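You operate a simulated robot arm through the tools that you are given. There is no shell and no other tool. Be economical: measure what you need, move in short steps, check, and stop when the job is done.

You run a simulated robot arm. Do the job below in one go: nothing can be reset, and whatever is moved stays where it is left.

TASK
Take the blue peg from the vise bench top and put it on the brown scrap piece on the vise bench top.

The check looks at the end state, three seconds after you hand in, the way a careful person would. Anything else that was tipped, shoved, dropped, spilled or broken makes it a failure.

THE ROBOT
A 6-joint arm with a two-finger parallel gripper, fixed in place. Base frame: the origin is at the foot of the arm, x ahead of it, y to its left, z up; the work surface is at about z = 900. Units: mm, rad, N and s.
With the tool pointing down near the work surface it reaches from about 240 to 640 mm from the base axis. Its first joint turns from -1.152 to 1.152 rad. Payload 2.7 kg.
The TCP is the grasp point between the finger pads, 23 mm short of the fingertips. In the tool frame z runs along the fingers and y along their closing line. Largest opening 94 mm; finger width 38, thickness 10; the body of the gripper, 54 by 96 mm, starts 39 mm behind the TCP.
Orientation is that of the tool frame in the base frame, as a unit quaternion [w, x, y, z]. With the fingers straight down and closing along the base's y, the tool's x points along the base's -x, its y along +y and its z along -z.

THE INTERFACE
- The arm moves only by the tool arm_command. Its argument "increments" is a list of rows, each a list of 4 numbers: the shift along the tool's x, y, z in mm, then the turn about the tool's z in rad. In form: [[x, y, z, yaw], ...]. A call has 1 to 12 rows; each row shifts and turns the commanded pose from where the row before left it, along the tool's axes as they then stand. "fingers" is the finger opening in mm, from 0 to 94, set as the call begins (left out, the last holds). A row lasts 0.2 s, in which the tool goes at most 50 mm and 0.15 rad; a call with a longer step from one row to the next is refused whole, and so is a gripper value outside its range. A pose out of reach is approached as far as the arm can. The call stops where the force on the tool passes 40 N (or 10 N more than at its start, if that is more) or the arm is blocked; 0.2 s more then pass. The fingers move at their own pace (about 45 mm/s each) and stop on an object; they squeeze with about 29 N. The grip force told is the motor's: it shows also when the fingers shut on nothing. Time passes only in rows, and 0.2 s behind the last, so rows that do not move let the fingers close. The reply holds the time, the measured pose of the TCP, the force on the tool along the base axes, the opening and the grip force, in the units named above and with some noise, and new pictures: "pictures" is both (left out), scene, wrist or none.
- Cameras (640 x 400 px; columns grow to the right, rows downward): "scene" is fixed at [80.9, -434.1, 1418.9]; the picture's right is [0.71, -0.71, 0.00], its down [-0.35, -0.35, -0.87] and it looks along [0.61, 0.61, -0.50] (base axes); focal length 340 px, centre (320, 200). "wrist" rides on the gripper at [-39, 0, -44] in the tool frame; the picture's right is [0.00, -1.00, 0.00], its down [0.97, 0.00, -0.24] and it looks along [0.24, 0.00, 0.97] (tool axes); focal length 218 px, centre (320, 200).
- probe_pixels(camera, pixels): there is no depth. For up to 12 entries [column, row, z] of the newest picture of that camera ("zoom" is the newest enlarged one), the place [x, y] in the base frame at which the ray of that pixel passes the height z, good to about 2 mm, but the place of the scene camera against the robot may be out by one fixed shift of up to 12 mm in any direction. It takes no simulated time.
- inspect(camera, box): a new picture of the part [left, top, right, bottom] of that camera's present view, enlarged. It takes no simulated time.
- close_job(): hands the job in; it is judged then, once.

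Work in short steps. Measure before you move; look again where a grasp or a placing could have gone wrong, and mend it. You have 60 turns and 120 pictures in all, those below and enlarged ones among them. Open the gripper and draw the arm clear of the work before you hand the job in, unless the task says otherwise; then end with one line.

The tools are called as a command line: name --pt "numbers of a row" for each row, then --argument value for the rest, lists and objects as JSON in quotes. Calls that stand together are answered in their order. arm_command: Moves the arm, as the interface text tells. Its arguments: {"type":"object","properties":{"increments":{"type":"array"},"fingers":{"type":"number"},"pictures":{"type":"string","enum":["both","scene","wrist","none"]}},"required":["increments"]} The other tools are called the same way: probe_pixels (camera, pixels) gives the place at which the rays of pixels pass given heights; inspect (camera, box) takes an enlarged picture of a part of a camera's view; close_job () hands the job in.

At the start:

```text
time_s: 0.0
position: [389.6, -41.5, 1182.7]
orientation: [0.001, 0.0, 1.0, 0.001]
force: [-1.0, 0.5, -0.4]
finger_gap: 94.2
grasp_force: 0.1
```

scene: 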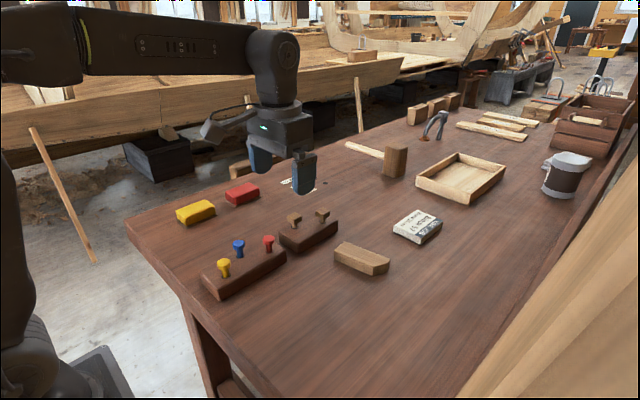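
wrist: 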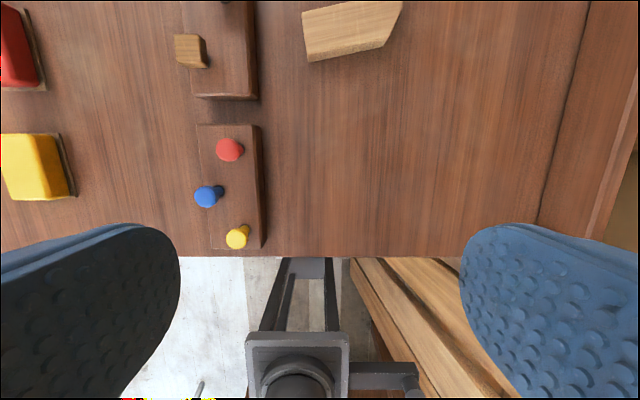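

The blue peg stands in a rack (scene about 238,248, wrist 208,196), and the scrap is probably the block at scene (362,258). I enlarge both areas to look closer.

inspect --camera "scene" --box '[190, 190, 400, 310]'

inspect --camera "wrist" --box '[160, 0, 420, 260]'

probe_pixels --camera "wrist" --pixels '[[206, 197, 960], [229, 150, 960], [237, 238, 960], [206, 197, 940], [262, 248, 900], [262, 126, 900], [302, 15, 930], [308, 62, 930], [385, 46, 930], [403, 2, 930]]'

```text
3.05 times, centred on (295, 250) of scene
```

zoom: 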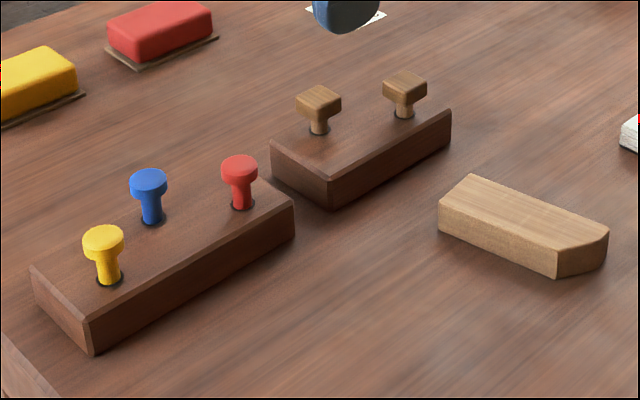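

```text
1.54 times, centred on (290, 130) of wrist
```

zoom: 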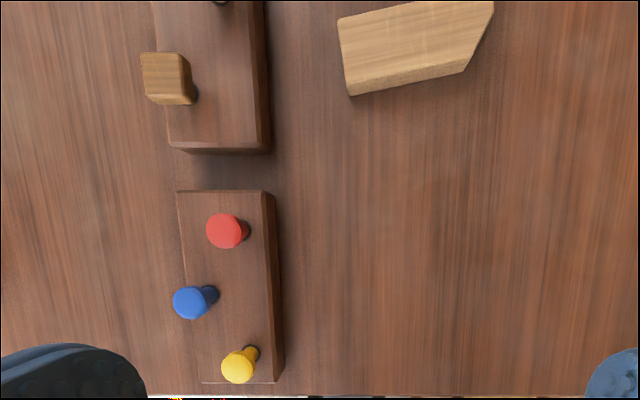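

```text
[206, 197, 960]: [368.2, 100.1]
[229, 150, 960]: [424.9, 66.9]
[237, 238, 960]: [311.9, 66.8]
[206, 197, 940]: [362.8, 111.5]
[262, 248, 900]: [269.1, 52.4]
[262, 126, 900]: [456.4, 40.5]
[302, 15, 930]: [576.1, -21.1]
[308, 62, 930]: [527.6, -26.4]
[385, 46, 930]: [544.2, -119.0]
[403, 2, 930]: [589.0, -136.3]
```

The blue head lies near (366,104), about 57 mm in x and 33 mm in y from each neighbour, so fingers closing along y will fit. I move above the rack for a closer look.

arm_command --pt "14 34 20 0" --pt "14 34 20 0" --pt "14 34 20 0" --pt "14 34 20 0" --pt "0 0 0 0" --pictures "both"

```text
time_s: 1.2
position: [335.1, 93.9, 1102.6]
orientation: [0.001, 0.0, 1.0, 0.001]
force: [-0.5, -0.8, 0.2]
finger_gap: 94.0
grasp_force: 0.1
```

scene: 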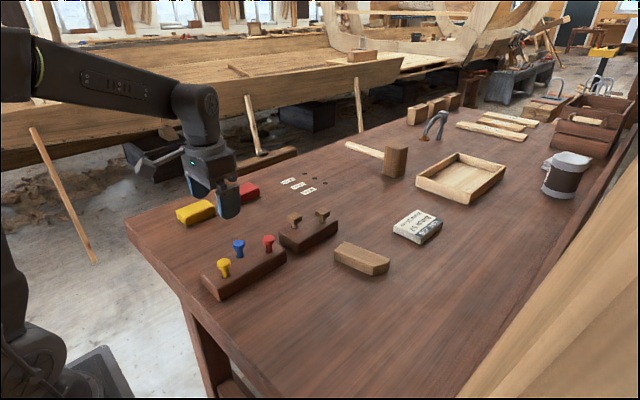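
wrist: 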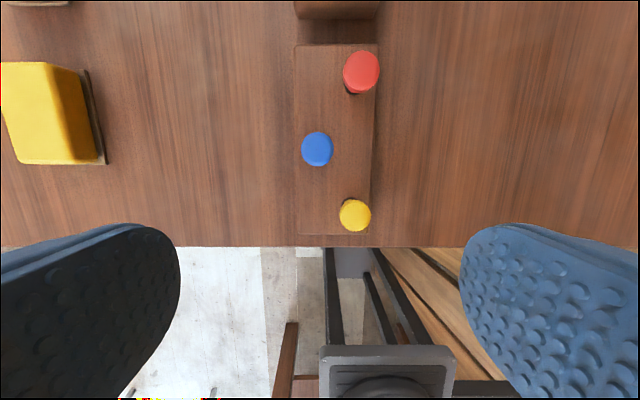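

Blue's head (317,149) is now almost straight below the camera. I probe at several heights and zoom in for sizes.

probe_pixels --camera "wrist" --pixels '[[317, 149, 960], [317, 149, 940], [361, 72, 960], [355, 215, 960], [302, 149, 960], [333, 149, 960], [361, 72, 975], [355, 215, 975], [295, 234, 930], [372, 234, 930], [295, 45, 930], [378, 45, 930]]'

inspect --camera "wrist" --box '[270, 30, 410, 250]'

inspect --camera "scene" --box '[195, 225, 305, 305]'

```text
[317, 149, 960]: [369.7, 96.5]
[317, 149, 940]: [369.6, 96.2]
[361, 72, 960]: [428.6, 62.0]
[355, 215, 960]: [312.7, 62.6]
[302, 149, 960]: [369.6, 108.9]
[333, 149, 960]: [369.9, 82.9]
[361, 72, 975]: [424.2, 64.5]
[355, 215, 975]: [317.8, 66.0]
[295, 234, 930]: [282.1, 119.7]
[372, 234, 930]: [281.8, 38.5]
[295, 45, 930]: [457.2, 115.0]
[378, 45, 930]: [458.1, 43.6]
```

```text
1.82 times, centred on (340, 140) of wrist
```

zoom: 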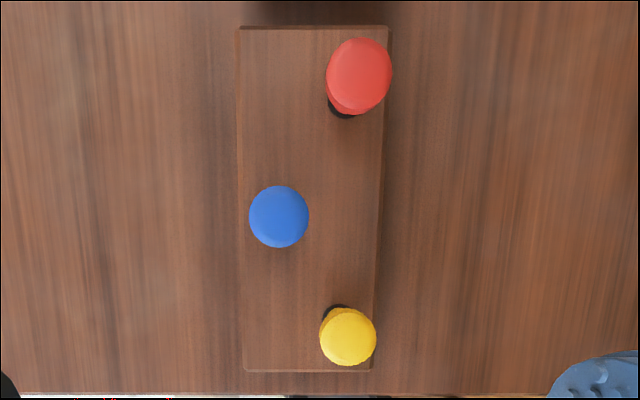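

```text
5.00 times, centred on (250, 265) of scene
```

zoom: 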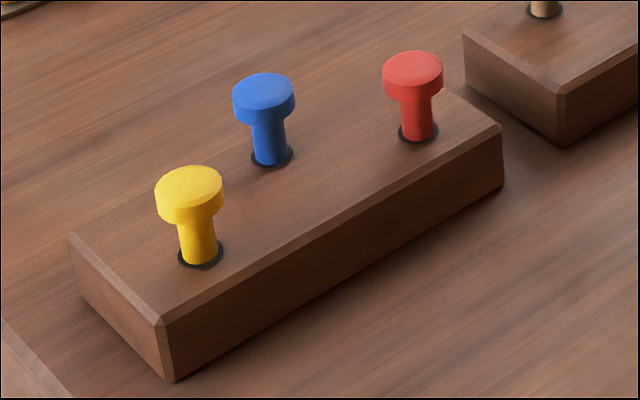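

I use the scene zoom to get the relative heights: head top, head underside, stem foot and rack bottom edges.

probe_pixels --camera "scene" --pixels '[[247.4, 243.2, 968], [248.6, 242.8, 968], [249.2, 256.6, 930], [249.2, 256.6, 940], [249.2, 256.6, 920], [228.6, 301, 900], [226.8, 288.6, 930], [226.8, 288.6, 920], [226.8, 288.6, 940], [295.3, 262.6, 900], [295.2, 250.4, 930], [295.2, 250.4, 920]]'

probe_pixels --camera "zoom" --pixels '[[263, 92, 968], [263, 92, 960], [271, 158, 940], [271, 158, 930], [271, 158, 920], [175, 380, 900], [165, 318, 930], [165, 318, 920], [500, 185, 900], [500, 128, 930], [500, 128, 920]]'

```text
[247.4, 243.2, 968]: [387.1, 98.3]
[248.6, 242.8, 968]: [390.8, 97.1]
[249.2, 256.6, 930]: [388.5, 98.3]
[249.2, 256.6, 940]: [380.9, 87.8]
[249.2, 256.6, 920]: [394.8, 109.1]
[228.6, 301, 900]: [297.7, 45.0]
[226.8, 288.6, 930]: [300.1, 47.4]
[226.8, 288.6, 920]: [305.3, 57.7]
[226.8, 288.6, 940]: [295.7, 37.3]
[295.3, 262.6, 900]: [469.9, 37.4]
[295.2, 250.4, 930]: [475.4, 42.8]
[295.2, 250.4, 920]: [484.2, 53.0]
```

```text
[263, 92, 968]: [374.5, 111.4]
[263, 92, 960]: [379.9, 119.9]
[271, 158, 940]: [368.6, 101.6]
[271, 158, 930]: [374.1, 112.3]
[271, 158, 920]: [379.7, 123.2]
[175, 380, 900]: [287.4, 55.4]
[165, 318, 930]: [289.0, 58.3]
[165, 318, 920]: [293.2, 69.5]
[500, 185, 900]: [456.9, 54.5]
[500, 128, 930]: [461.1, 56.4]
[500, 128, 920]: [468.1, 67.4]
```

Head top is about z 967 and the rack top about z 931, with blue at (369.7, 96.5). I centre over it with a 60 mm opening, descend partway and check.

arm_command --pt "-17.3 1.3 0 0" --pt "-17.3 1.3 0 0" --pt "0 0 30 0" --pt "0 0 30 0" --pt "0 0 20 0" --pt "0 0 0 0" --fingers 60

```text
time_s: 2.6
position: [368.9, 96.4, 1022.1]
orientation: [0.001, 0.0, 1.0, 0.002]
force: [0.6, 0.0, -0.6]
finger_gap: 60.0
grasp_force: 0.1
```

scene: 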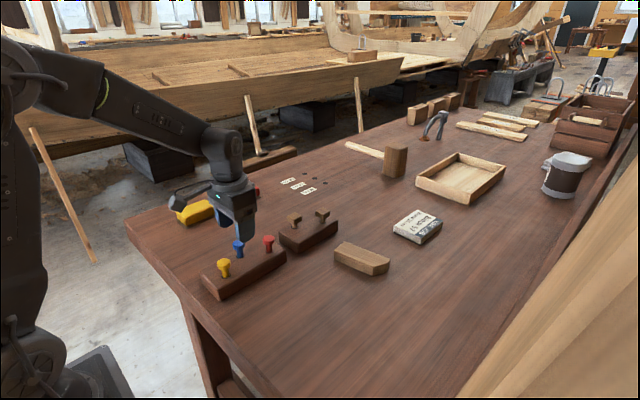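
wrist: 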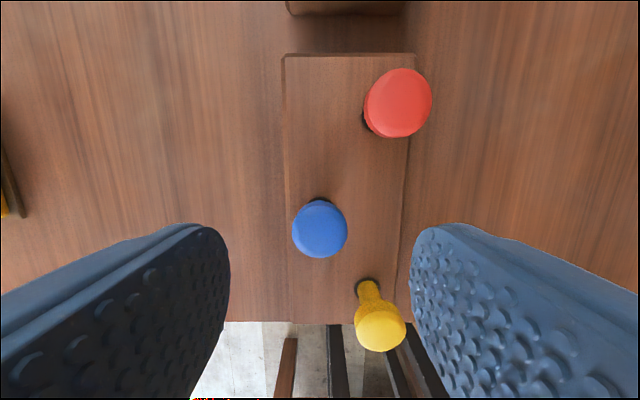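

probe_pixels --camera "wrist" --pixels '[[320, 230, 967], [320, 230, 960], [320, 230, 975], [319, 200, 931], [319, 200, 940], [292, 230, 967], [347, 230, 967], [284, 54, 931], [414, 54, 931]]'

```text
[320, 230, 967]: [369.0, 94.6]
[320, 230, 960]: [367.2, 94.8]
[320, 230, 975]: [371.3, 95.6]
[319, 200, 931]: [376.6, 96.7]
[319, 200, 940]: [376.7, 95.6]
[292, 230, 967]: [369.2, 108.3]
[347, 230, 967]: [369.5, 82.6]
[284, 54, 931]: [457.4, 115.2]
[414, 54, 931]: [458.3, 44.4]
```

The blue head is centred between the fingers at (369, 95) and its height agrees. I descend to TCP z of about 965, where the tips are about 942 and clear of the rack top, then close.

arm_command --pt "0 0 20 0" --pt "0 0 20 0" --pt "0 0 10 0" --pt "0 0 7 0" --pt "0 0 0 0" --pictures "both"

```text
time_s: 3.8
position: [368.8, 97.1, 964.7]
orientation: [0.001, -0.001, 1.0, 0.002]
force: [-0.6, 0.3, 0.5]
finger_gap: 60.0
grasp_force: 0.0
```

scene: 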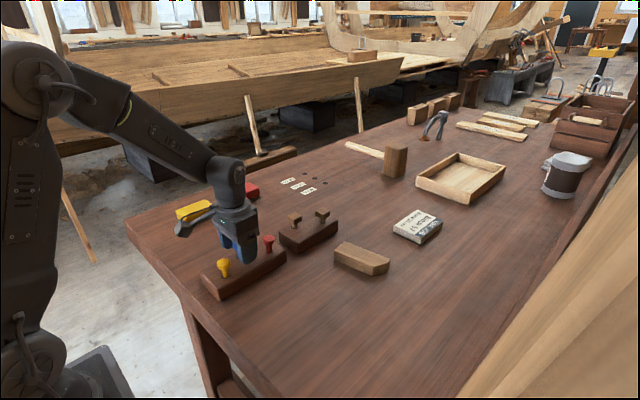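
wrist: 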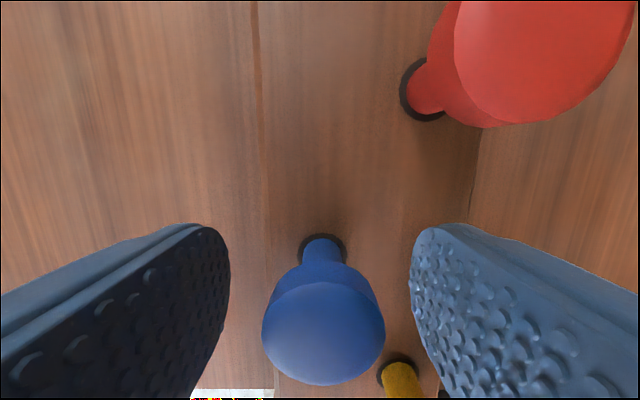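

The head sits centred between the pads and nothing else is near. I close with still rows.

arm_command --pt "0 0 0 0" --pt "0 0 0 0" --pt "0 0 0 0" --pt "0 0 0 0" --pt "0 0 0 0" --fingers 15 --pictures "wrist"

```text
time_s: 5.0
position: [369.7, 97.1, 964.7]
orientation: [0.002, 0.0, 1.0, 0.001]
force: [0.4, 0.5, 0.2]
finger_gap: 22.6
grasp_force: 29.0
```

wrist: 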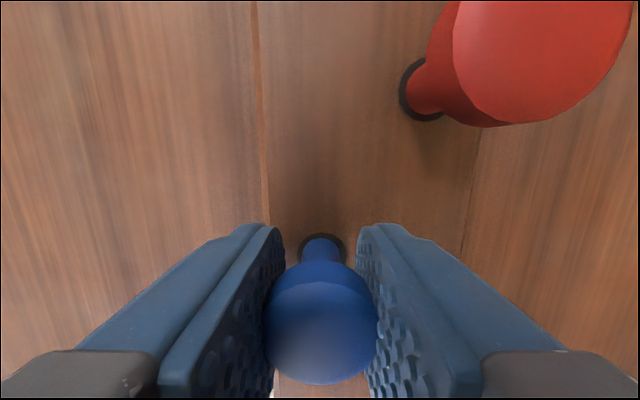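

The gap is 22.6 mm with 29 N of grip, so the head is held. I lift straight up slowly.

arm_command --pt "0 0 -8 0" --pt "0 0 -12 0" --pt "0 0 -15 0" --pt "0 0 -20 0" --pt "0 0 -25 0" --pt "0 0 -30 0" --pt "0 0 -20 0" --pt "0 0 0 0"

```text
time_s: 6.8
position: [369.3, 97.3, 1096.6]
orientation: [0.001, -0.001, 1.0, 0.001]
force: [0.2, -0.2, -0.2]
finger_gap: 22.3
grasp_force: 29.1
```

scene: 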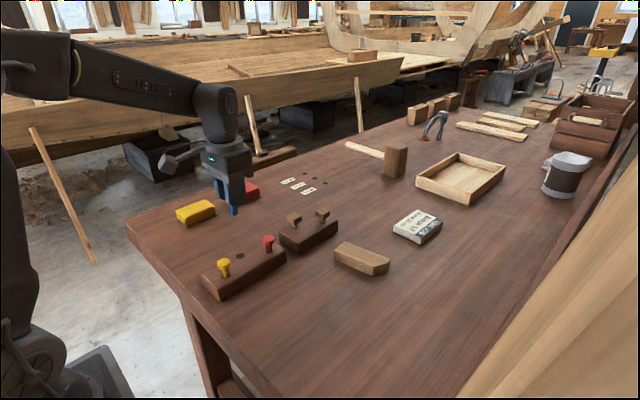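
wrist: 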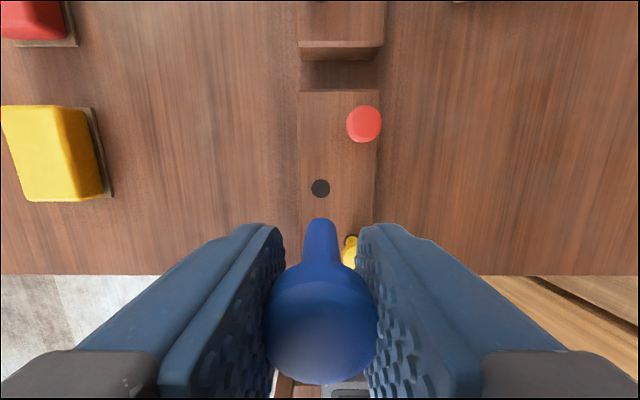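

The peg is out and hanging upright. I zoom on the peg in both views to measure its length below the head, and on the scrap for its shape.

inspect --camera "scene" --box '[195, 160, 275, 220]'

inspect --camera "scene" --box '[320, 230, 400, 280]'

probe_pixels --camera "zoom" --pixels '[[120, 100, 930]]'

probe_pixels --camera "wrist" --pixels '[[320, 219, 1080], [320, 219, 1070], [320, 219, 1060], [320, 219, 1050], [320, 219, 1040], [320, 219, 1030], [320, 219, 1020]]'

```text
6.67 times, centred on (235, 190) of scene
```

zoom: 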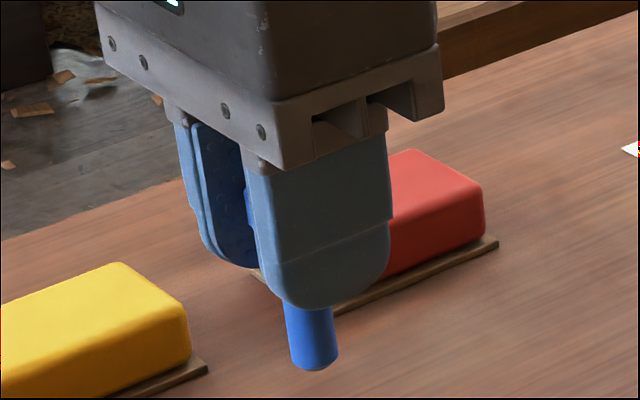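

```text
8.00 times, centred on (360, 255) of scene
```

zoom: 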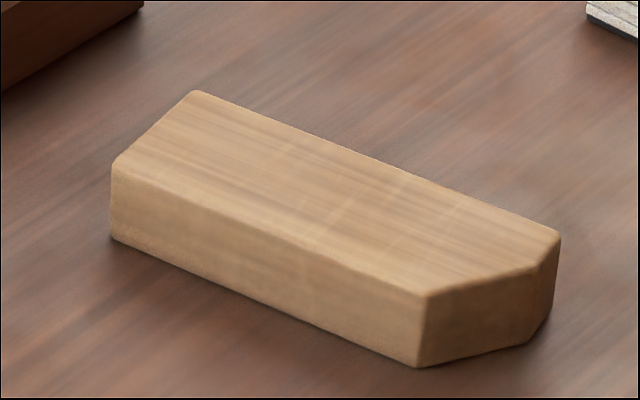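

```text
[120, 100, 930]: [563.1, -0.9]
```

```text
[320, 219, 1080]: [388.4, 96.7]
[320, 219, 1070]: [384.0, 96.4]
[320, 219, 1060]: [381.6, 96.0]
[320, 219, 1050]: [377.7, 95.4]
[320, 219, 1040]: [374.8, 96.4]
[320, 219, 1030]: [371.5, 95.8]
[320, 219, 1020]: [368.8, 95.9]
```

From the wrist view the stem tip's front edge gives a peg bottom about 53 mm below the TCP, and the scrap top is flat without a hole. At this height I travel beside the scrap so the wrist camera looks down on it.

arm_command --pt "-15 -17 0 0" --pt "-24 -28 0 0" --pt "-24 -28 0 0" --pt "-24 -28 0 0" --pt "-24 -28 0 0" --pt "-24 -27 0 0" --pt "-15 -17 0 0" --pt "0 0 0 0"

```text
time_s: 8.6
position: [519.3, -76.0, 1095.3]
orientation: [0.0, -0.001, 1.0, 0.001]
force: [0.2, 0.4, 0.5]
finger_gap: 22.7
grasp_force: 29.2
```

scene: 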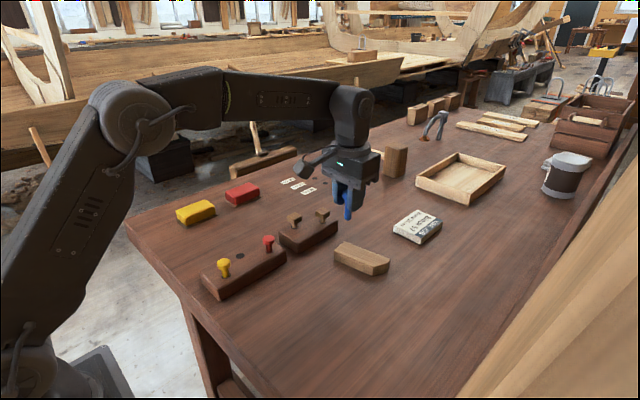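
wrist: 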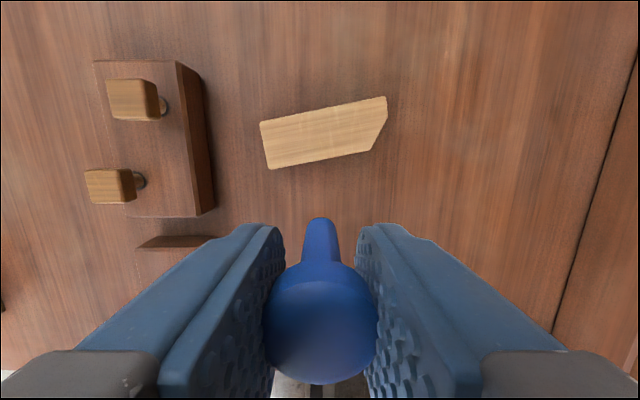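

The scrap shows at wrist (261..387, 97..169). I probe its corners, and re-zoom the scene to get its height from the vertical edges.

probe_pixels --camera "wrist" --pixels '[[261, 123, 930], [268, 169, 930], [371, 149, 930], [387, 97, 930], [387, 122, 930], [261, 123, 920], [268, 169, 920], [387, 97, 920], [320, 133, 930], [320, 133, 920]]'

inspect --camera "scene" --box '[320, 230, 400, 280]'

probe_pixels --camera "zoom" --pixels '[[112, 237, 900], [112, 168, 920], [112, 168, 925], [112, 168, 930], [417, 367, 900], [425, 297, 920], [425, 297, 925], [425, 297, 930]]'

```text
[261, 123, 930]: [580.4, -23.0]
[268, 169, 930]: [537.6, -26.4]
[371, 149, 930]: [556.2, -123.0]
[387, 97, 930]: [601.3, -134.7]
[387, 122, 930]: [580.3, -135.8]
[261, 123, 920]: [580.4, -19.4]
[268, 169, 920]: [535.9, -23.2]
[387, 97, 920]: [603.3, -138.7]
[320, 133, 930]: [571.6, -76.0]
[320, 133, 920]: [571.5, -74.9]
```

```text
8.00 times, centred on (360, 255) of scene
```

zoom: 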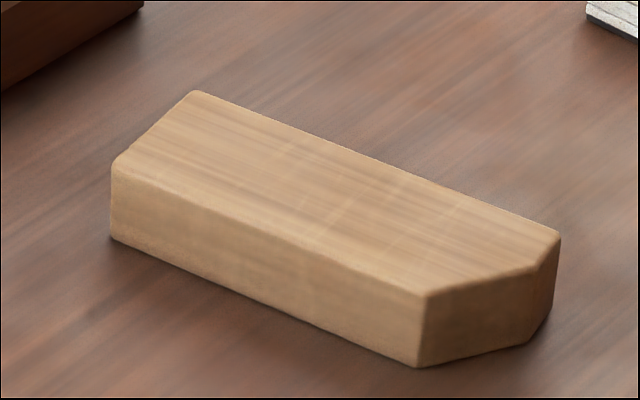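

```text
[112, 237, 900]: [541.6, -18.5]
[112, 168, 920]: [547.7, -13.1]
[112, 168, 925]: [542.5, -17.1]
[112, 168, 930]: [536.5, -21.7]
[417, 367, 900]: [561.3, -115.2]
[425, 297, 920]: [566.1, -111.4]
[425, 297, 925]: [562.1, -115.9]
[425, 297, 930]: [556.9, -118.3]
```

The scrap top is z of about 925, with its centre near (568, -76). I move over it and lower until the peg foot is roughly 20 mm above, then look.

arm_command --pt "-16 0 0 0" --pt "-20 0 10 0" --pt "-12.7 0 20 0" --pt "0 0 25 0" --pt "0 0 25 0" --pt "0 0 15 0" --pt "0 0 0 0"

inspect --camera "scene" --box '[310, 190, 410, 280]'

```text
time_s: 10.2
position: [568.9, -77.2, 998.2]
orientation: [0.001, 0.0, 1.0, 0.001]
force: [0.0, -0.2, -0.4]
finger_gap: 22.7
grasp_force: 28.7
```

scene: 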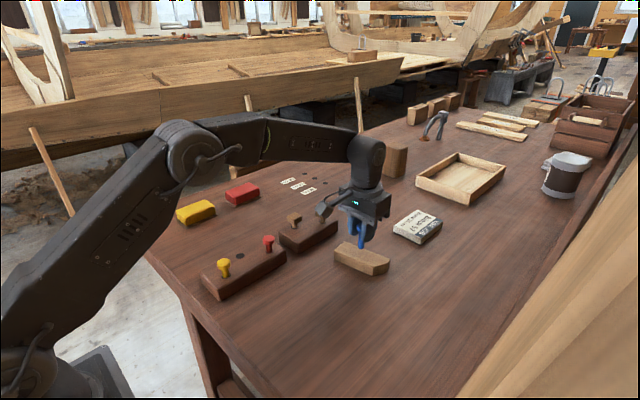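
wrist: 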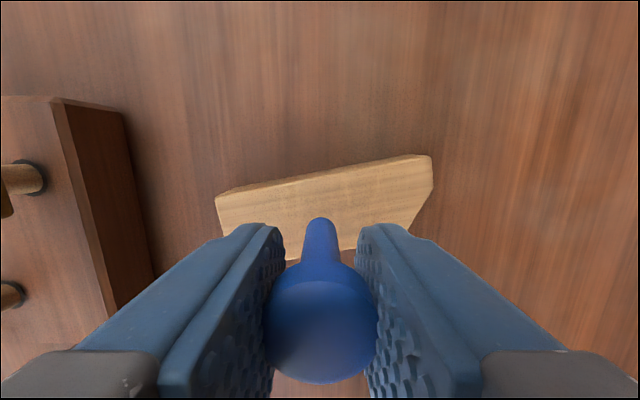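

```text
4.44 times, centred on (360, 235) of scene
```

zoom: 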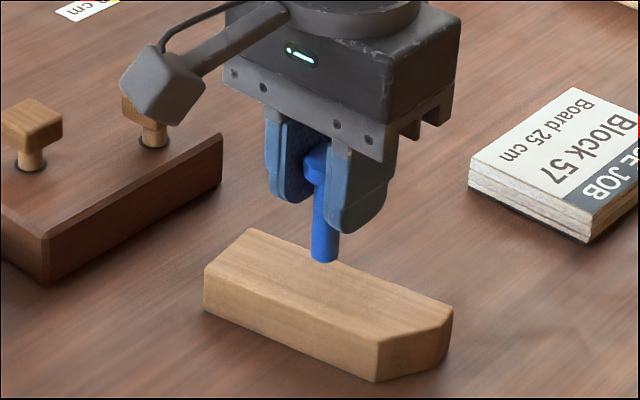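

The peg is upright over the scrap. I check that the foot lies inside the top face by probing the far and near top edges along the peg's column.

probe_pixels --camera "wrist" --pixels '[[320, 177, 925], [290, 260, 925], [350, 249, 925], [216, 198, 925], [432, 158, 925], [320, 218, 945]]'

probe_pixels --camera "zoom" --pixels '[[323, 259, 940], [323, 259, 945], [323, 259, 950], [323, 259, 935]]'

```text
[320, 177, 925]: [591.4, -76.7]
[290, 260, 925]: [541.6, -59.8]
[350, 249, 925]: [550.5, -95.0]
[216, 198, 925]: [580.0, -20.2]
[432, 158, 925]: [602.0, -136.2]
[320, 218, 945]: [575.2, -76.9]
```

```text
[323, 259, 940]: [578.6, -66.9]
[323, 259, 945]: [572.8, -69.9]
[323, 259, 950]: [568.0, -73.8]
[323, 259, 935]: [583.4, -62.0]
```

The top face spans x 546–591 at the peg's y, so x 568.9 is centred. I lower 13 mm, then go on in small steps watching the force.

arm_command --pt "0 0 5 0" --pt "0 0 4 0" --pt "0 0 2 0" --pt "0 0 2 0" --pt "0 0 0 0" --pictures "none"

inspect --camera "scene" --box '[330, 220, 394, 260]'

```text
time_s: 11.4
position: [567.5, -75.5, 986.1]
orientation: [0.001, 0.0, 1.0, 0.001]
force: [0.5, -0.1, 0.5]
finger_gap: 22.5
grasp_force: 28.9
```

```text
10.00 times, centred on (362, 240) of scene
```

zoom: 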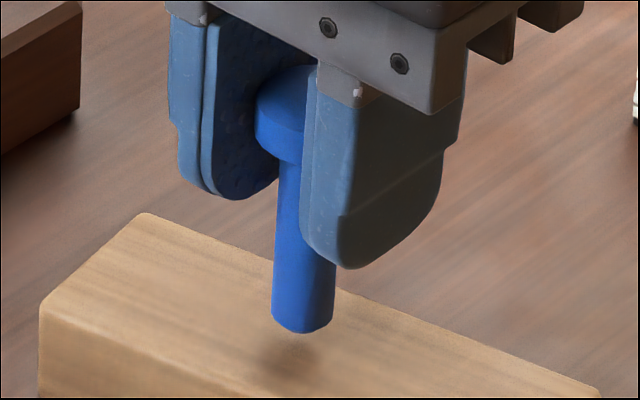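

The foot still floats several mm up (shadow below, force about 0). I go down in 1 mm steps.

arm_command --pt "0 0 1 0" --pt "0 0 1 0" --pt "0 0 1 0" --pt "0 0 1 0" --pt "0 0 0 0" --pictures "none"

inspect --camera "scene" --box '[330, 220, 394, 260]'

```text
time_s: 12.6
position: [568.2, -75.4, 983.0]
orientation: [0.001, 0.0, 1.0, 0.001]
force: [-0.4, -0.9, -0.1]
finger_gap: 22.4
grasp_force: 28.5
```

```text
10.00 times, centred on (362, 240) of scene
```

zoom: 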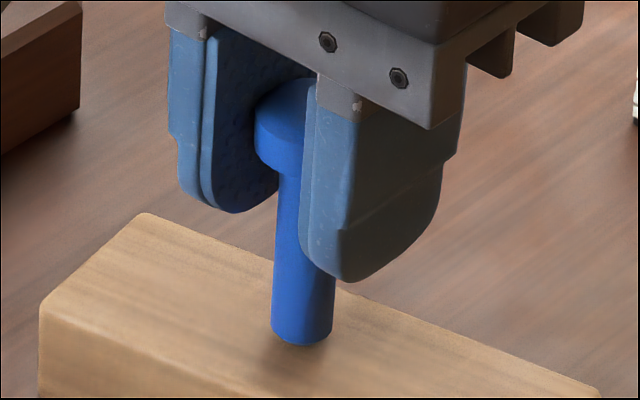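

Still no contact force, and the shadow gap is shrinking. I continue with 1 mm steps.

arm_command --pt "0 0 1 0" --pt "0 0 0 0" --pt "0 0 1 0" --pt "0 0 0 0" --pictures "none"

inspect --camera "scene" --box '[330, 220, 394, 260]'

```text
time_s: 13.6
position: [567.6, -75.6, 981.5]
orientation: [0.001, 0.0, 1.0, 0.0]
force: [-0.1, 0.6, 0.2]
finger_gap: 22.3
grasp_force: 28.9
```

```text
10.00 times, centred on (362, 240) of scene
```

zoom: 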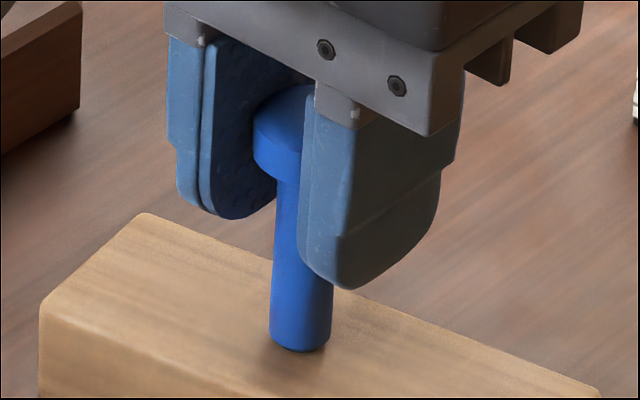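

Nearly touching, with the force still about zero. I take another 2 × 1 mm, with pauses.

arm_command --pt "0 0 1 0" --pt "0 0 0 0" --pt "0 0 0 0" --pictures "none"

arm_command --pt "0 0 1 0" --pt "0 0 0 0" --pt "0 0 0 0" --pictures "none"

inspect --camera "scene" --box '[330, 220, 394, 260]'

```text
time_s: 14.4
position: [567.9, -75.7, 980.0]
orientation: [0.001, 0.0, 1.0, 0.001]
force: [0.4, -0.3, 5.1]
finger_gap: 22.3
grasp_force: 28.9
```

```text
time_s: 15.2
position: [567.0, -75.9, 981.4]
orientation: [0.003, -0.001, 1.0, 0.001]
force: [-0.7, -0.6, 15.4]
finger_gap: 22.3
grasp_force: 28.7
```

```text
10.00 times, centred on (362, 240) of scene
```

zoom: 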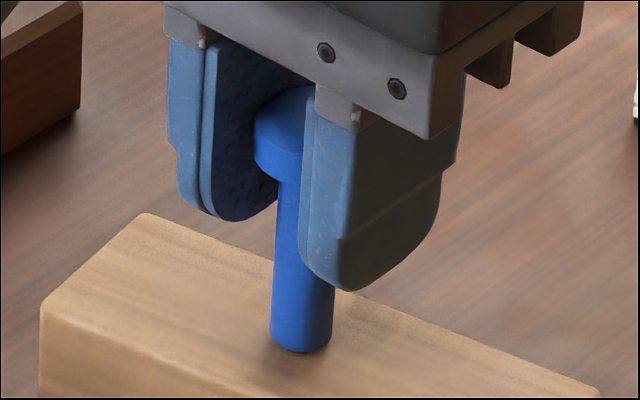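

Contact: 5 N, then 15 N, with the peg upright. I back off 1.3 mm to unload it, then open evenly.

arm_command --pt "0 0 -0.8 0" --pt "0 0 -0.5 0" --pt "0 0 0 0" --pictures "none"

```text
time_s: 16.0
position: [566.4, -74.8, 981.5]
orientation: [0.001, 0.001, 1.0, 0.001]
force: [1.5, -0.4, 8.9]
finger_gap: 22.5
grasp_force: 29.2
```

There is still 9 N of load, so I ease up another 0.6 mm.

arm_command --pt "0 0 -0.6 0" --pt "0 0 0 0" --pt "0 0 0 0" --pictures "none"

inspect --camera "scene" --box '[330, 220, 394, 260]'

```text
time_s: 16.8
position: [566.7, -75.8, 980.9]
orientation: [0.001, 0.0, 1.0, 0.001]
force: [-0.8, -0.3, 5.8]
finger_gap: 22.5
grasp_force: 29.0
```

```text
10.00 times, centred on (362, 240) of scene
```

zoom: 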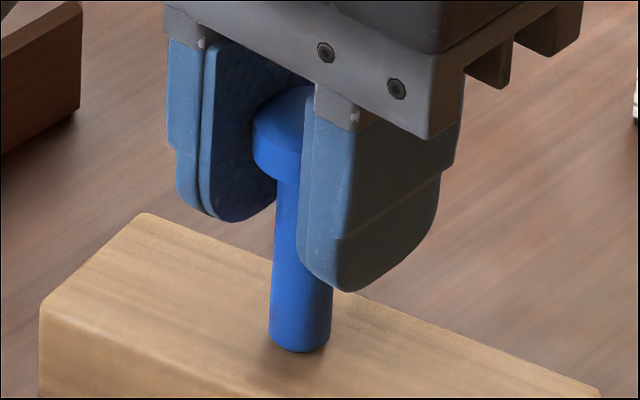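

The load is falling and the peg is still seated. I ease up 0.7 mm more so the release is nearly load-free.

arm_command --pt "0 0 -0.7 0" --pt "0 0 0 0" --pt "0 0 0 0" --pictures "none"

```text
time_s: 17.6
position: [567.5, -76.9, 981.1]
orientation: [0.001, 0.0, 1.0, 0.0]
force: [0.0, -0.7, -0.8]
finger_gap: 22.6
grasp_force: 28.7
```

The load is zero and the foot is at the surface. I open to 60 mm.

arm_command --pt "0 0 0 0" --pt "0 0 0 0" --pt "0 0 0 0" --pt "0 0 0 0" --fingers 60 --pictures "wrist"

inspect --camera "scene" --box '[330, 220, 394, 260]'

```text
time_s: 18.6
position: [568.2, -76.5, 980.3]
orientation: [0.001, 0.0, 1.0, 0.0]
force: [0.6, -0.4, -0.2]
finger_gap: 59.8
grasp_force: 0.2
```

wrist: 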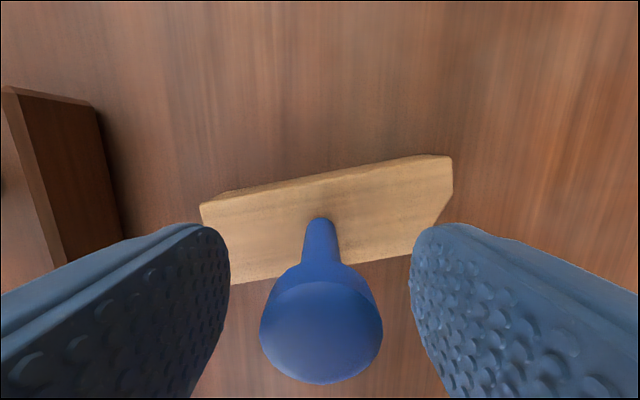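

```text
10.00 times, centred on (362, 240) of scene
```

zoom: 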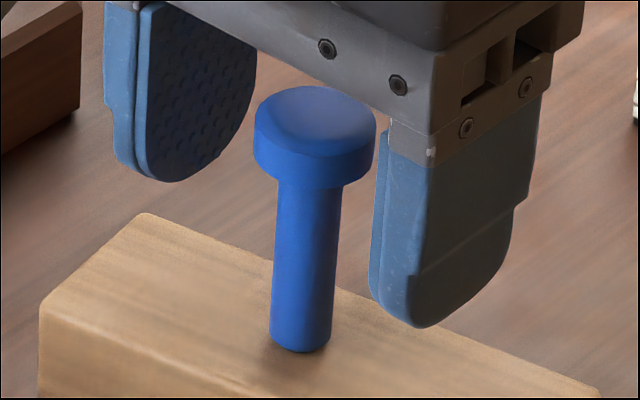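

The peg stands free and upright on the scrap. I raise straight up, then draw back.

arm_command --pt "0 0 -8 0" --pt "0 0 -20 0" --pt "0 0 -30 0" --pt "0 0 -35 0" --pt "0 0 -40 0" --pt "25 0 -20 0" --pt "35 0 0 0" --pt "35 0 0 0" --pt "35 0 0 0" --pt "0 0 0 0"

inspect --camera "scene" --box '[190, 190, 414, 330]'

```text
time_s: 20.8
position: [438.9, -75.6, 1132.0]
orientation: [0.002, 0.0, 1.0, 0.0]
force: [-0.4, 0.3, 0.2]
finger_gap: 59.9
grasp_force: 0.1
```

scene: 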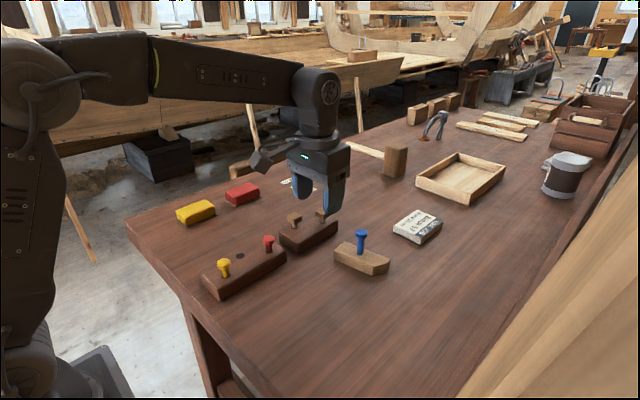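
wrist: 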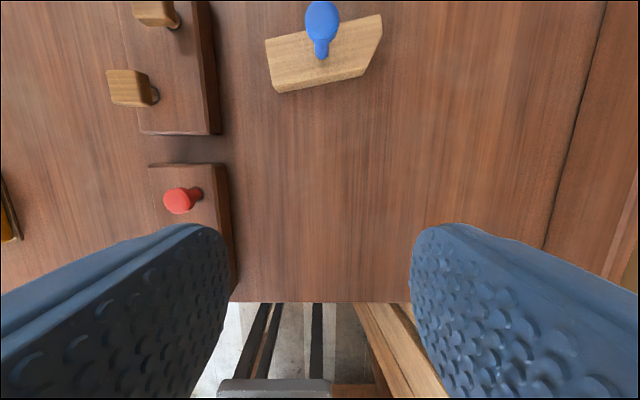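

```text
2.86 times, centred on (302, 260) of scene
```

zoom: 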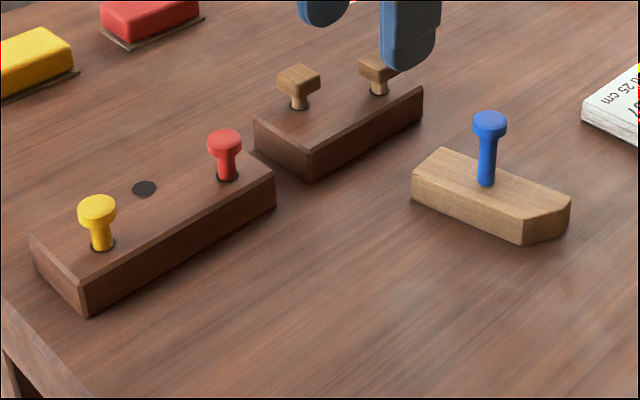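

The peg stands upright on the scrap (scene about 361,241), everything else is where it was, and the arm is clear with the gripper open. I hand the job in.

close_job

```text
The job is handed in.
```

The blue peg is standing upright on the brown scrap piece, nothing else was moved, and the job is handed in with the gripper open and the arm clear.
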